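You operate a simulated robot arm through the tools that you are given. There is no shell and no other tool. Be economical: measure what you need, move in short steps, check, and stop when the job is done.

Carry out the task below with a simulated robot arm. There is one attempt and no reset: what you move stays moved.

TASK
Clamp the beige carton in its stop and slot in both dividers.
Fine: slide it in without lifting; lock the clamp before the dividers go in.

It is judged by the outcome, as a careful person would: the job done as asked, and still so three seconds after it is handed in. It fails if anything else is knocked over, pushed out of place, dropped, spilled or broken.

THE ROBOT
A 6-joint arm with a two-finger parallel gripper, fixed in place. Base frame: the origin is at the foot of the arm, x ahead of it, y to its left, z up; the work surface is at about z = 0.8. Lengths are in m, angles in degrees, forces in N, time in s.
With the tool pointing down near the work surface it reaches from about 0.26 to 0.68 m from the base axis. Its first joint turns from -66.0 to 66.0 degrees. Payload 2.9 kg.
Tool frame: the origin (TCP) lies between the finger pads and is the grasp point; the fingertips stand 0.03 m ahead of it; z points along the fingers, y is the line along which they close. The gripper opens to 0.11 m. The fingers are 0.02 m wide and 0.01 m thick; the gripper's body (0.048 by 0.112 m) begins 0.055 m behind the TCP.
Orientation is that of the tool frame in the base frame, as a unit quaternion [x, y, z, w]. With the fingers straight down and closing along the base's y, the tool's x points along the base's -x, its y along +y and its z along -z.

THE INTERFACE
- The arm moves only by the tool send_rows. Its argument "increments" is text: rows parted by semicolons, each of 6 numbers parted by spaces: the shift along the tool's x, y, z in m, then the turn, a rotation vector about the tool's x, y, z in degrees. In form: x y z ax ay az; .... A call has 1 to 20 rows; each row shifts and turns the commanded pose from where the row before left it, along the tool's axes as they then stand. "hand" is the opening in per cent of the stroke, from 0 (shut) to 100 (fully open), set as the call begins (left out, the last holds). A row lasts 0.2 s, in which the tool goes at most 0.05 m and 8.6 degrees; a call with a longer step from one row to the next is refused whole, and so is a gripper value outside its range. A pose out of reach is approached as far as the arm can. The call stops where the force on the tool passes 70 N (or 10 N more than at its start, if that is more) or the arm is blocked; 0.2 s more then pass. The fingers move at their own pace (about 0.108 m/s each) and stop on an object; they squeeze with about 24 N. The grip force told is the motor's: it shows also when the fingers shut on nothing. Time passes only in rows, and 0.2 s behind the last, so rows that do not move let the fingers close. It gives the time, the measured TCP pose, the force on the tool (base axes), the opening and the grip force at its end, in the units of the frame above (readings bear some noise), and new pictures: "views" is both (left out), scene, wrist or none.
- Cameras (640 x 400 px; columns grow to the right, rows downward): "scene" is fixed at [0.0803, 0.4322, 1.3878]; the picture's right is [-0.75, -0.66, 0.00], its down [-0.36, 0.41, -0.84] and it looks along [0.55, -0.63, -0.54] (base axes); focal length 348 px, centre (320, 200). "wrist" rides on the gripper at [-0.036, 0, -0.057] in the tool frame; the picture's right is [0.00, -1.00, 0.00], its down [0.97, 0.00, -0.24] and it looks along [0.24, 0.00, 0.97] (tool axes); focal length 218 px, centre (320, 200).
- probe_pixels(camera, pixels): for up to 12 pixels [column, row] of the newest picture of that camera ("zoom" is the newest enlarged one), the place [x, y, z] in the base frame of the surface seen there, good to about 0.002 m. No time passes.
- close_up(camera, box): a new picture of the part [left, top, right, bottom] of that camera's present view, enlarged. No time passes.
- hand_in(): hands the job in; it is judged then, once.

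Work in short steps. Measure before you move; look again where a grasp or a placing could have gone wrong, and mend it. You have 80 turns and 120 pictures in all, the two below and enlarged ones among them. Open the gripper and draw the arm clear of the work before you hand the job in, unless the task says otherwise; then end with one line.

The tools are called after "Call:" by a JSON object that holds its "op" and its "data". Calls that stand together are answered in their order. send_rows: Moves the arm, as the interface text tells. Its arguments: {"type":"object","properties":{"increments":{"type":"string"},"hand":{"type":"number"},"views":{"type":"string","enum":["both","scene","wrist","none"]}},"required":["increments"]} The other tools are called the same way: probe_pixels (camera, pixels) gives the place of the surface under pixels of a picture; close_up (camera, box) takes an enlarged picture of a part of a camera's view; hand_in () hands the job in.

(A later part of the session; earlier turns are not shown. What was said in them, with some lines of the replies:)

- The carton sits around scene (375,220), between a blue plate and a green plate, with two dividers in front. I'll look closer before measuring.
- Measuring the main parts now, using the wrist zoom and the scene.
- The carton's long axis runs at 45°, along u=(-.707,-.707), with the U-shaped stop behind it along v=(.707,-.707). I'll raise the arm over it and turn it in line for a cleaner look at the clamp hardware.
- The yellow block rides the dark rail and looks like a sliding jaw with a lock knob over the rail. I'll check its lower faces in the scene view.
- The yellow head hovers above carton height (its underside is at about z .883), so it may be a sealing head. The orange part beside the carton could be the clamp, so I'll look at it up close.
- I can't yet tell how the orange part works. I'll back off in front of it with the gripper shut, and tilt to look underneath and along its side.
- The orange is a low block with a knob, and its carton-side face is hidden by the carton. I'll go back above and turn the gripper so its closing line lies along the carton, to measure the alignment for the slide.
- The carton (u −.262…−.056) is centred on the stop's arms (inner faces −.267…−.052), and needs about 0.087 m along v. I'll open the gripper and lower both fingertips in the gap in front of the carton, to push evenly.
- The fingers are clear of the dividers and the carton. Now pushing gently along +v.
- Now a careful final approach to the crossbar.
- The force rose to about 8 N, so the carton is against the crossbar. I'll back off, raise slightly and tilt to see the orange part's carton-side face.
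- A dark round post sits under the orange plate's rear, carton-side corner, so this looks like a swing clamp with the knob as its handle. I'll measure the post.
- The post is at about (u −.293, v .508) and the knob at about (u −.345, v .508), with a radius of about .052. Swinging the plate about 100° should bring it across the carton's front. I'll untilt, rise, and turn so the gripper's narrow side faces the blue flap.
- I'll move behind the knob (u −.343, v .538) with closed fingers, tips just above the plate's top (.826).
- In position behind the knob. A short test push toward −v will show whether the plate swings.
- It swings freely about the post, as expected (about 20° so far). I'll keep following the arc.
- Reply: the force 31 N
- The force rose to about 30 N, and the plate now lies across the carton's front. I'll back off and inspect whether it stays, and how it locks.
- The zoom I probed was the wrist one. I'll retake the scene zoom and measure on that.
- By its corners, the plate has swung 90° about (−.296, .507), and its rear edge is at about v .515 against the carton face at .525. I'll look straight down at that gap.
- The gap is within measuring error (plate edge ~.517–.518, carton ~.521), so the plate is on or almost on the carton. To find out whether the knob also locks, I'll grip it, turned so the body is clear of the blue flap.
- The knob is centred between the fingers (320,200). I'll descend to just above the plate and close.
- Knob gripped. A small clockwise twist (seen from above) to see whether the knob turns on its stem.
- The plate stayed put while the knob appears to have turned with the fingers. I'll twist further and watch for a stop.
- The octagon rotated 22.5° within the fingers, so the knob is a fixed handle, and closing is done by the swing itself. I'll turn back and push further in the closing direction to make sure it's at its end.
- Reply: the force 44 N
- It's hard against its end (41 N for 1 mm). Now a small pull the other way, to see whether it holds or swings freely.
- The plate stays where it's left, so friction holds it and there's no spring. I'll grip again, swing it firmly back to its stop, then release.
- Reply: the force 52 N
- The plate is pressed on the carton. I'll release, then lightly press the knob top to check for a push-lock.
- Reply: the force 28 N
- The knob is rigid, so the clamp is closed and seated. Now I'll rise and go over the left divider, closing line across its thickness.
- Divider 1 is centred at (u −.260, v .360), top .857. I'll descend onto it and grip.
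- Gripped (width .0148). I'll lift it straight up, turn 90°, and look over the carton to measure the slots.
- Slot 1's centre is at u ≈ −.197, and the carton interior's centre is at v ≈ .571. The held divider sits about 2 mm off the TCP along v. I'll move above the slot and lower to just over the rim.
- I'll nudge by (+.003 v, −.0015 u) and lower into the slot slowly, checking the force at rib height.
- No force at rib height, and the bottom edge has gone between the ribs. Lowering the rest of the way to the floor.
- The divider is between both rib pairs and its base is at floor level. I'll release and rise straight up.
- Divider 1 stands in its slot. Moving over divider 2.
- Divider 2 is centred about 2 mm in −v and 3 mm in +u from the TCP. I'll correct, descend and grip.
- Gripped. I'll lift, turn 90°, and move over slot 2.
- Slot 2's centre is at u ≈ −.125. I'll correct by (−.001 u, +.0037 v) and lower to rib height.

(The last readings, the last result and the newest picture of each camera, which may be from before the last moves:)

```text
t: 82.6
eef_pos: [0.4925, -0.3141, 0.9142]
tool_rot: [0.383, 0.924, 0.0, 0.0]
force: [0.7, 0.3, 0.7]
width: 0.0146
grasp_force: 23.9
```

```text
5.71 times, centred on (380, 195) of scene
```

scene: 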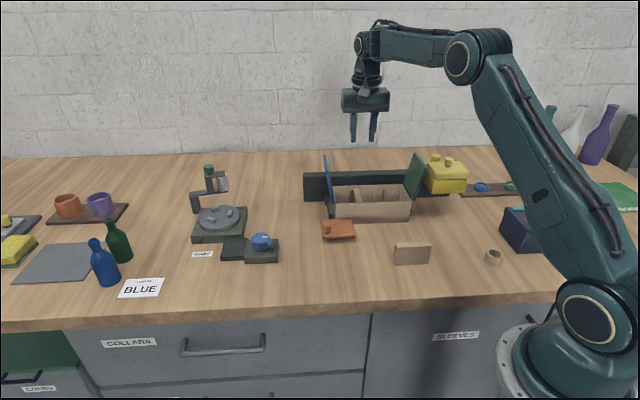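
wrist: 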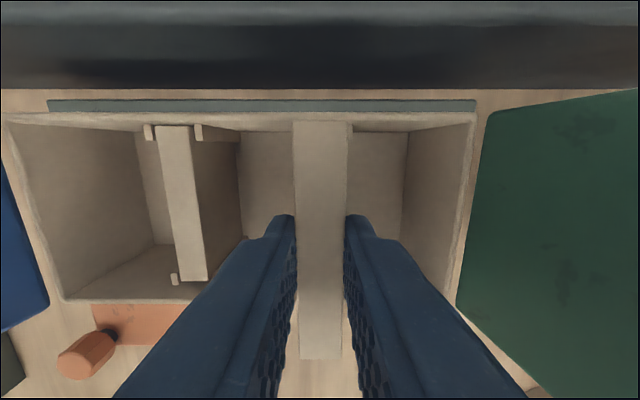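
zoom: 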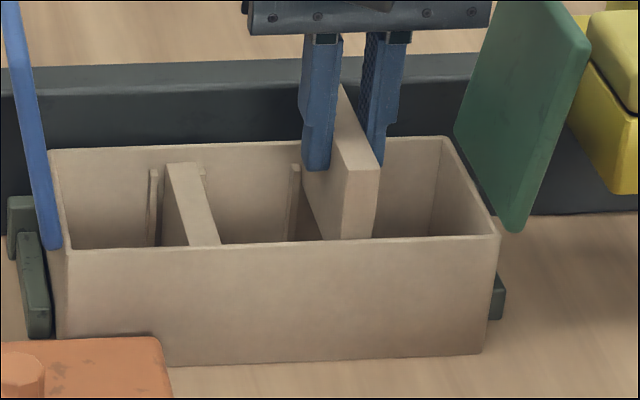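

No force so far. Lowering to the carton's floor.

Call:
{"op": "send_rows", "data": {"increments": "0 0 0.008 0 0 0; 0 0 0.008 0 0 0; 0 0 0.008 0 0 0; 0 0 0.008 0 0 0; 0 0 0.006 0 0 0; 0 0 0.004 0 0 0; 0 0 0.002 0 0 0; 0 0 0 0 0 0", "views": "wrist"}}

Call:
{"op": "close_up", "data": {"camera": "scene", "box": [340, 160, 420, 230]}}

```text
t: 84.4
eef_pos: [0.4925, -0.3149, 0.8702]
tool_rot: [0.382, 0.924, 0.001, 0.0]
force: [-0.4, -0.1, -0.2]
width: 0.0146
grasp_force: 23.9
```

wrist: 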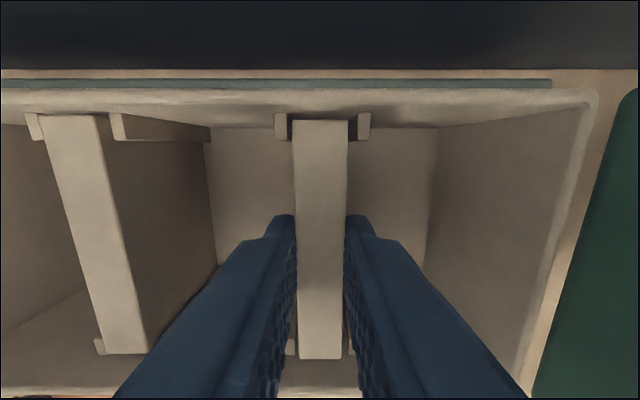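

```text
5.71 times, centred on (380, 195) of scene
```

zoom: 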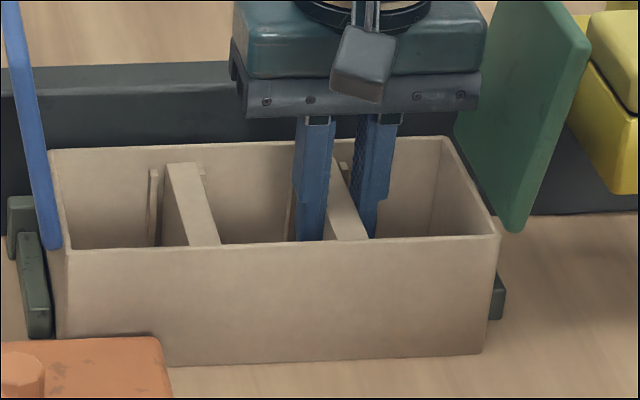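

Divider 2 is between both rib pairs. Releasing and rising clear.

Call:
{"op": "send_rows", "data": {"increments": "0 0 0 0 0 0; 0 0 0 0 0 0; 0 0 -0.02 0 0 0; 0 0 -0.04 0 0 0; 0 0 -0.045 0 0 0; 0 0 -0.045 0 0 0; 0 0 -0.045 0 0 0; 0.04 0 -0.02 0 0 0; 0.04 0 0 0 0 0; 0.04 0 0 0 0 0; 0 0 0 0 0 0", "hand": 32}}

Call:
{"op": "close_up", "data": {"camera": "scene", "box": [300, 150, 460, 260]}}

Call:
{"op": "close_up", "data": {"camera": "wrist", "box": [140, 40, 440, 240]}}

```text
t: 86.8
eef_pos: [0.4063, -0.2295, 1.0862]
tool_rot: [0.383, 0.924, 0.0, 0.0]
force: [0.0, -0.6, 0.7]
width: 0.035
grasp_force: 0.1
```

scene: 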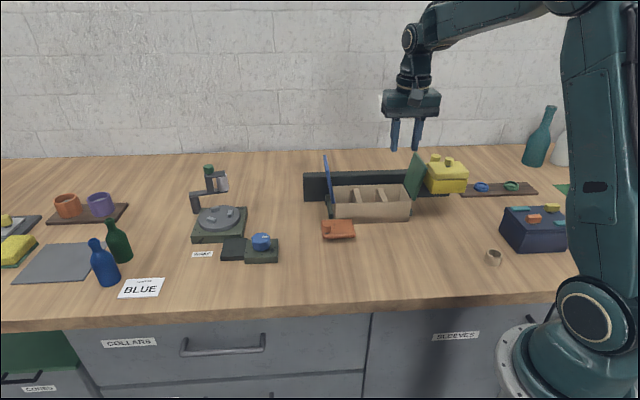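
wrist: 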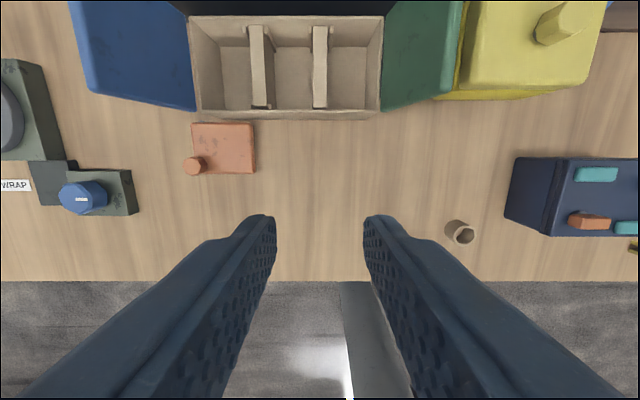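

```text
3.64 times, centred on (380, 205) of scene
```

zoom: 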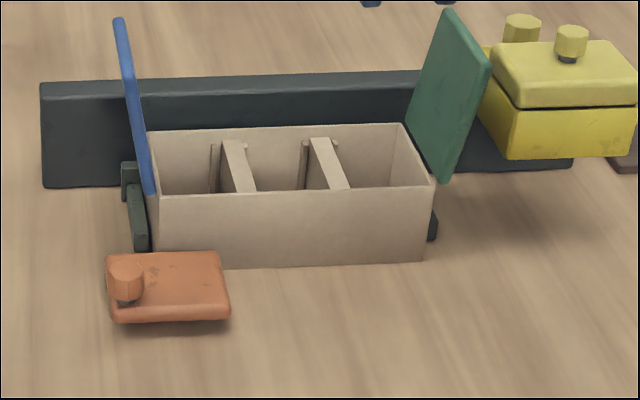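

```text
2.00 times, centred on (290, 140) of wrist
```

zoom: 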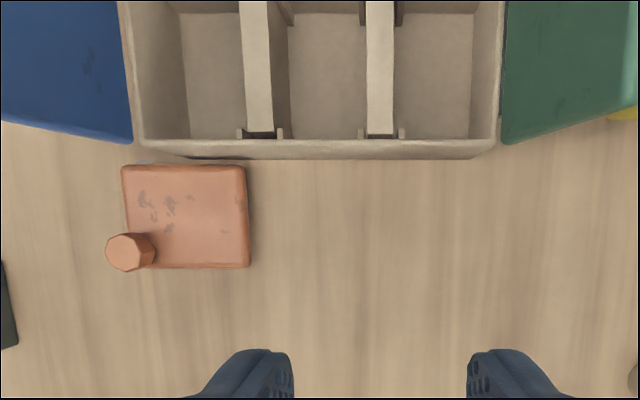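

Both dividers stand in their slots. A last check of the clamp plate against the carton.

Call:
{"op": "probe_pixels", "data": {"camera": "zoom", "pixels": [[130, 170], [242, 170], [245, 260], [200, 170], [220, 156], [300, 158], [440, 158], [220, 162], [130, 247], [234, 164], [320, 145], [190, 163]]}}

Call:
{"op": "close_up", "data": {"camera": "wrist", "box": [180, 95, 280, 165]}}

```text
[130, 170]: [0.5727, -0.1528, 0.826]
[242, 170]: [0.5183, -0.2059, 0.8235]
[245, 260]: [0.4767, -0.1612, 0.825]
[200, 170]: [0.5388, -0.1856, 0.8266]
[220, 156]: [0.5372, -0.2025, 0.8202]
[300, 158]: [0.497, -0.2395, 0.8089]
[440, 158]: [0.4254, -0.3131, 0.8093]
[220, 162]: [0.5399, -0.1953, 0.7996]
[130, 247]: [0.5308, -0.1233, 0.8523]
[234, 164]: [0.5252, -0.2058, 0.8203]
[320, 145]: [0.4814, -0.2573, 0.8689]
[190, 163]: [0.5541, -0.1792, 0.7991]
```

```text
5.71 times, centred on (230, 130) of wrist
```

zoom: 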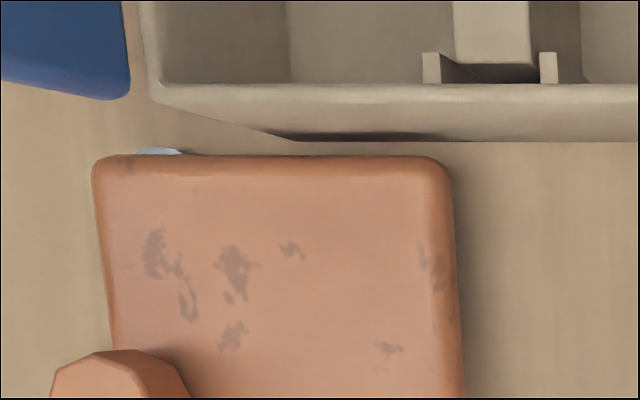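

A 3 mm gap may remain between plate and carton. I'll check whether the plate has more travel by pressing its front edge near the free end with closed fingers.

Call:
{"op": "send_rows", "data": {"increments": "0.0123 0.0385 0 0 0 0; 0.0123 0.0385 0 0 0 0; 0 0.038 0 0 0 0; 0 0 0.042 0 0 0; 0 0 0.042 0 0 0; 0 0 0.042 0 0 0; 0 0 0.042 0 0 0; 0 0 0.042 0 0 0; 0 0 0.038 0 0 0; 0 0 0 0 0 0", "hand": 0, "views": "wrist"}}

Call:
{"op": "send_rows", "data": {"increments": "-0.004 0 0 0 0 0; -0.003 0 0 0 0 0; -0.002 0 0 0 0 0; -0.002 0 0 0 0 0; -0.002 0 0 0 0 0; -0.002 0 0 0 0 0; -0.002 0 0 0 0 0; 0 0 0 0 0 0", "views": "wrist"}}

Call:
{"op": "close_up", "data": {"camera": "scene", "box": [300, 180, 400, 260]}}

```text
t: 89.0
eef_pos: [0.4732, -0.1288, 0.8379]
tool_rot: [0.383, 0.924, 0.0, 0.0]
force: [0.1, 0.5, 0.1]
width: 0.0
grasp_force: 23.6
```

wrist: 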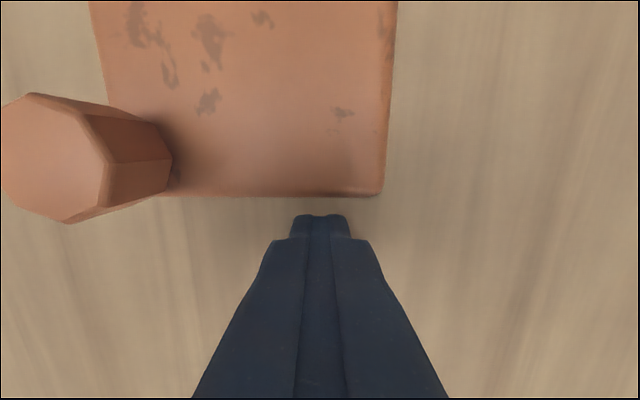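

```text
t: 90.8
eef_pos: [0.4778, -0.1386, 0.8356]
tool_rot: [0.38, 0.925, 0.002, -0.009]
force: [-33.0, 37.9, 24.8]
width: 0.0001
grasp_force: 23.8
```

wrist: 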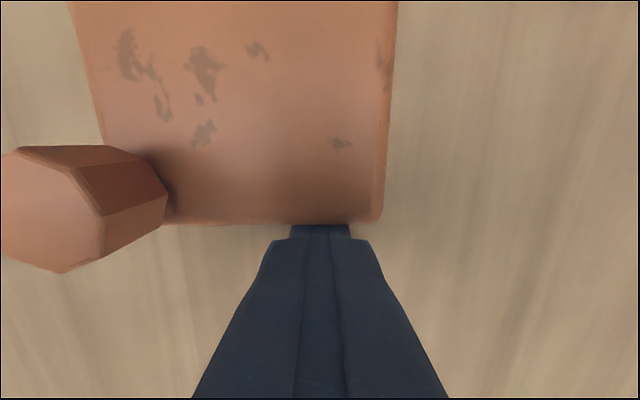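

```text
5.00 times, centred on (350, 220) of scene
```

zoom: 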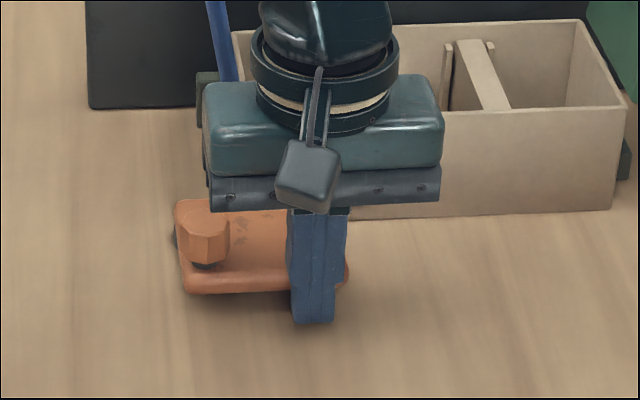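

50 N at the free end moved nothing, so the clamp is fully closed at its stop. Backing off and withdrawing clear.

Call:
{"op": "send_rows", "data": {"increments": "0.02 0 0 0 0 0; 0.02 0 -0.02 0 0 0; 0 0 -0.045 0 0 0; 0 0 -0.045 0 0 0; 0 0 -0.045 0 0 0; 0 0 -0.045 0 0 0; 0 0 -0.045 0 0 0; 0 0 0 0 0 0; 0 0 0 0 0 0", "hand": 100}}

Call:
{"op": "close_up", "data": {"camera": "scene", "box": [300, 150, 460, 260]}}

```text
t: 92.8
eef_pos: [0.4571, -0.1153, 1.0797]
tool_rot: [0.383, 0.924, 0.001, 0.0]
force: [-0.1, 0.2, 0.3]
width: 0.1101
grasp_force: 0.1
```

scene: 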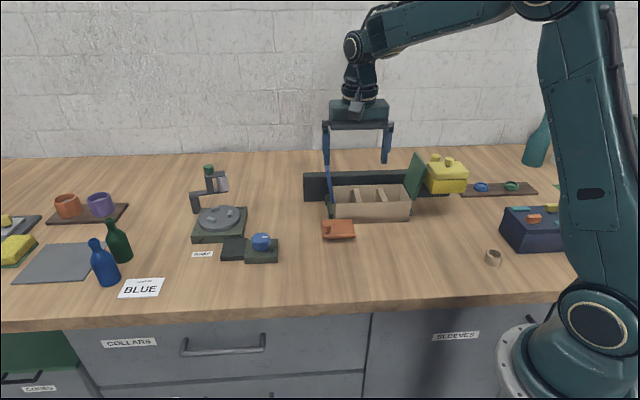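
wrist: 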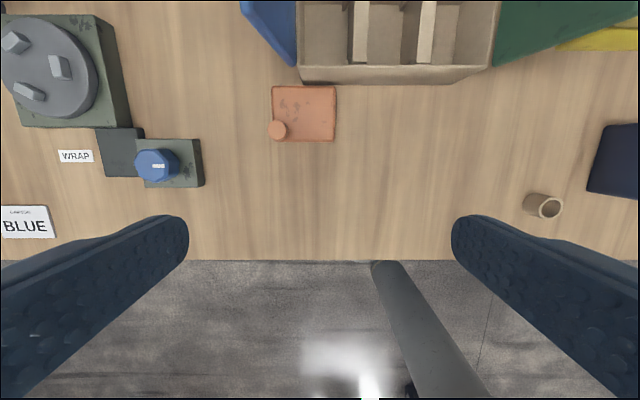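

```text
3.64 times, centred on (380, 205) of scene
```

zoom: 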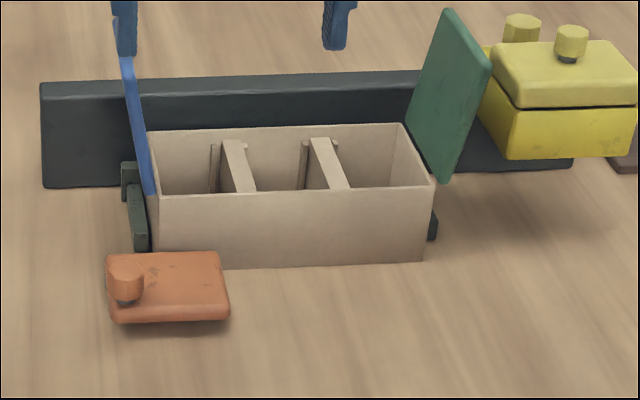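

The carton is in its stop, the clamp plate is closed across its front, both dividers are in their slots, and the arm is clear with the gripper open. Nothing else on the bench was moved.

Call:
{"op": "hand_in", "data": {}}

```text
The job is handed in.
```

I slid the carton into its stop without lifting it, swung the orange clamp shut across its front before the dividers went in, and slotted both dividers. The clamp has no separate catch I could find: it is hard against its end stop and held by friction, and measurements suggest a gap of about 3 mm may remain between its plate and the carton.
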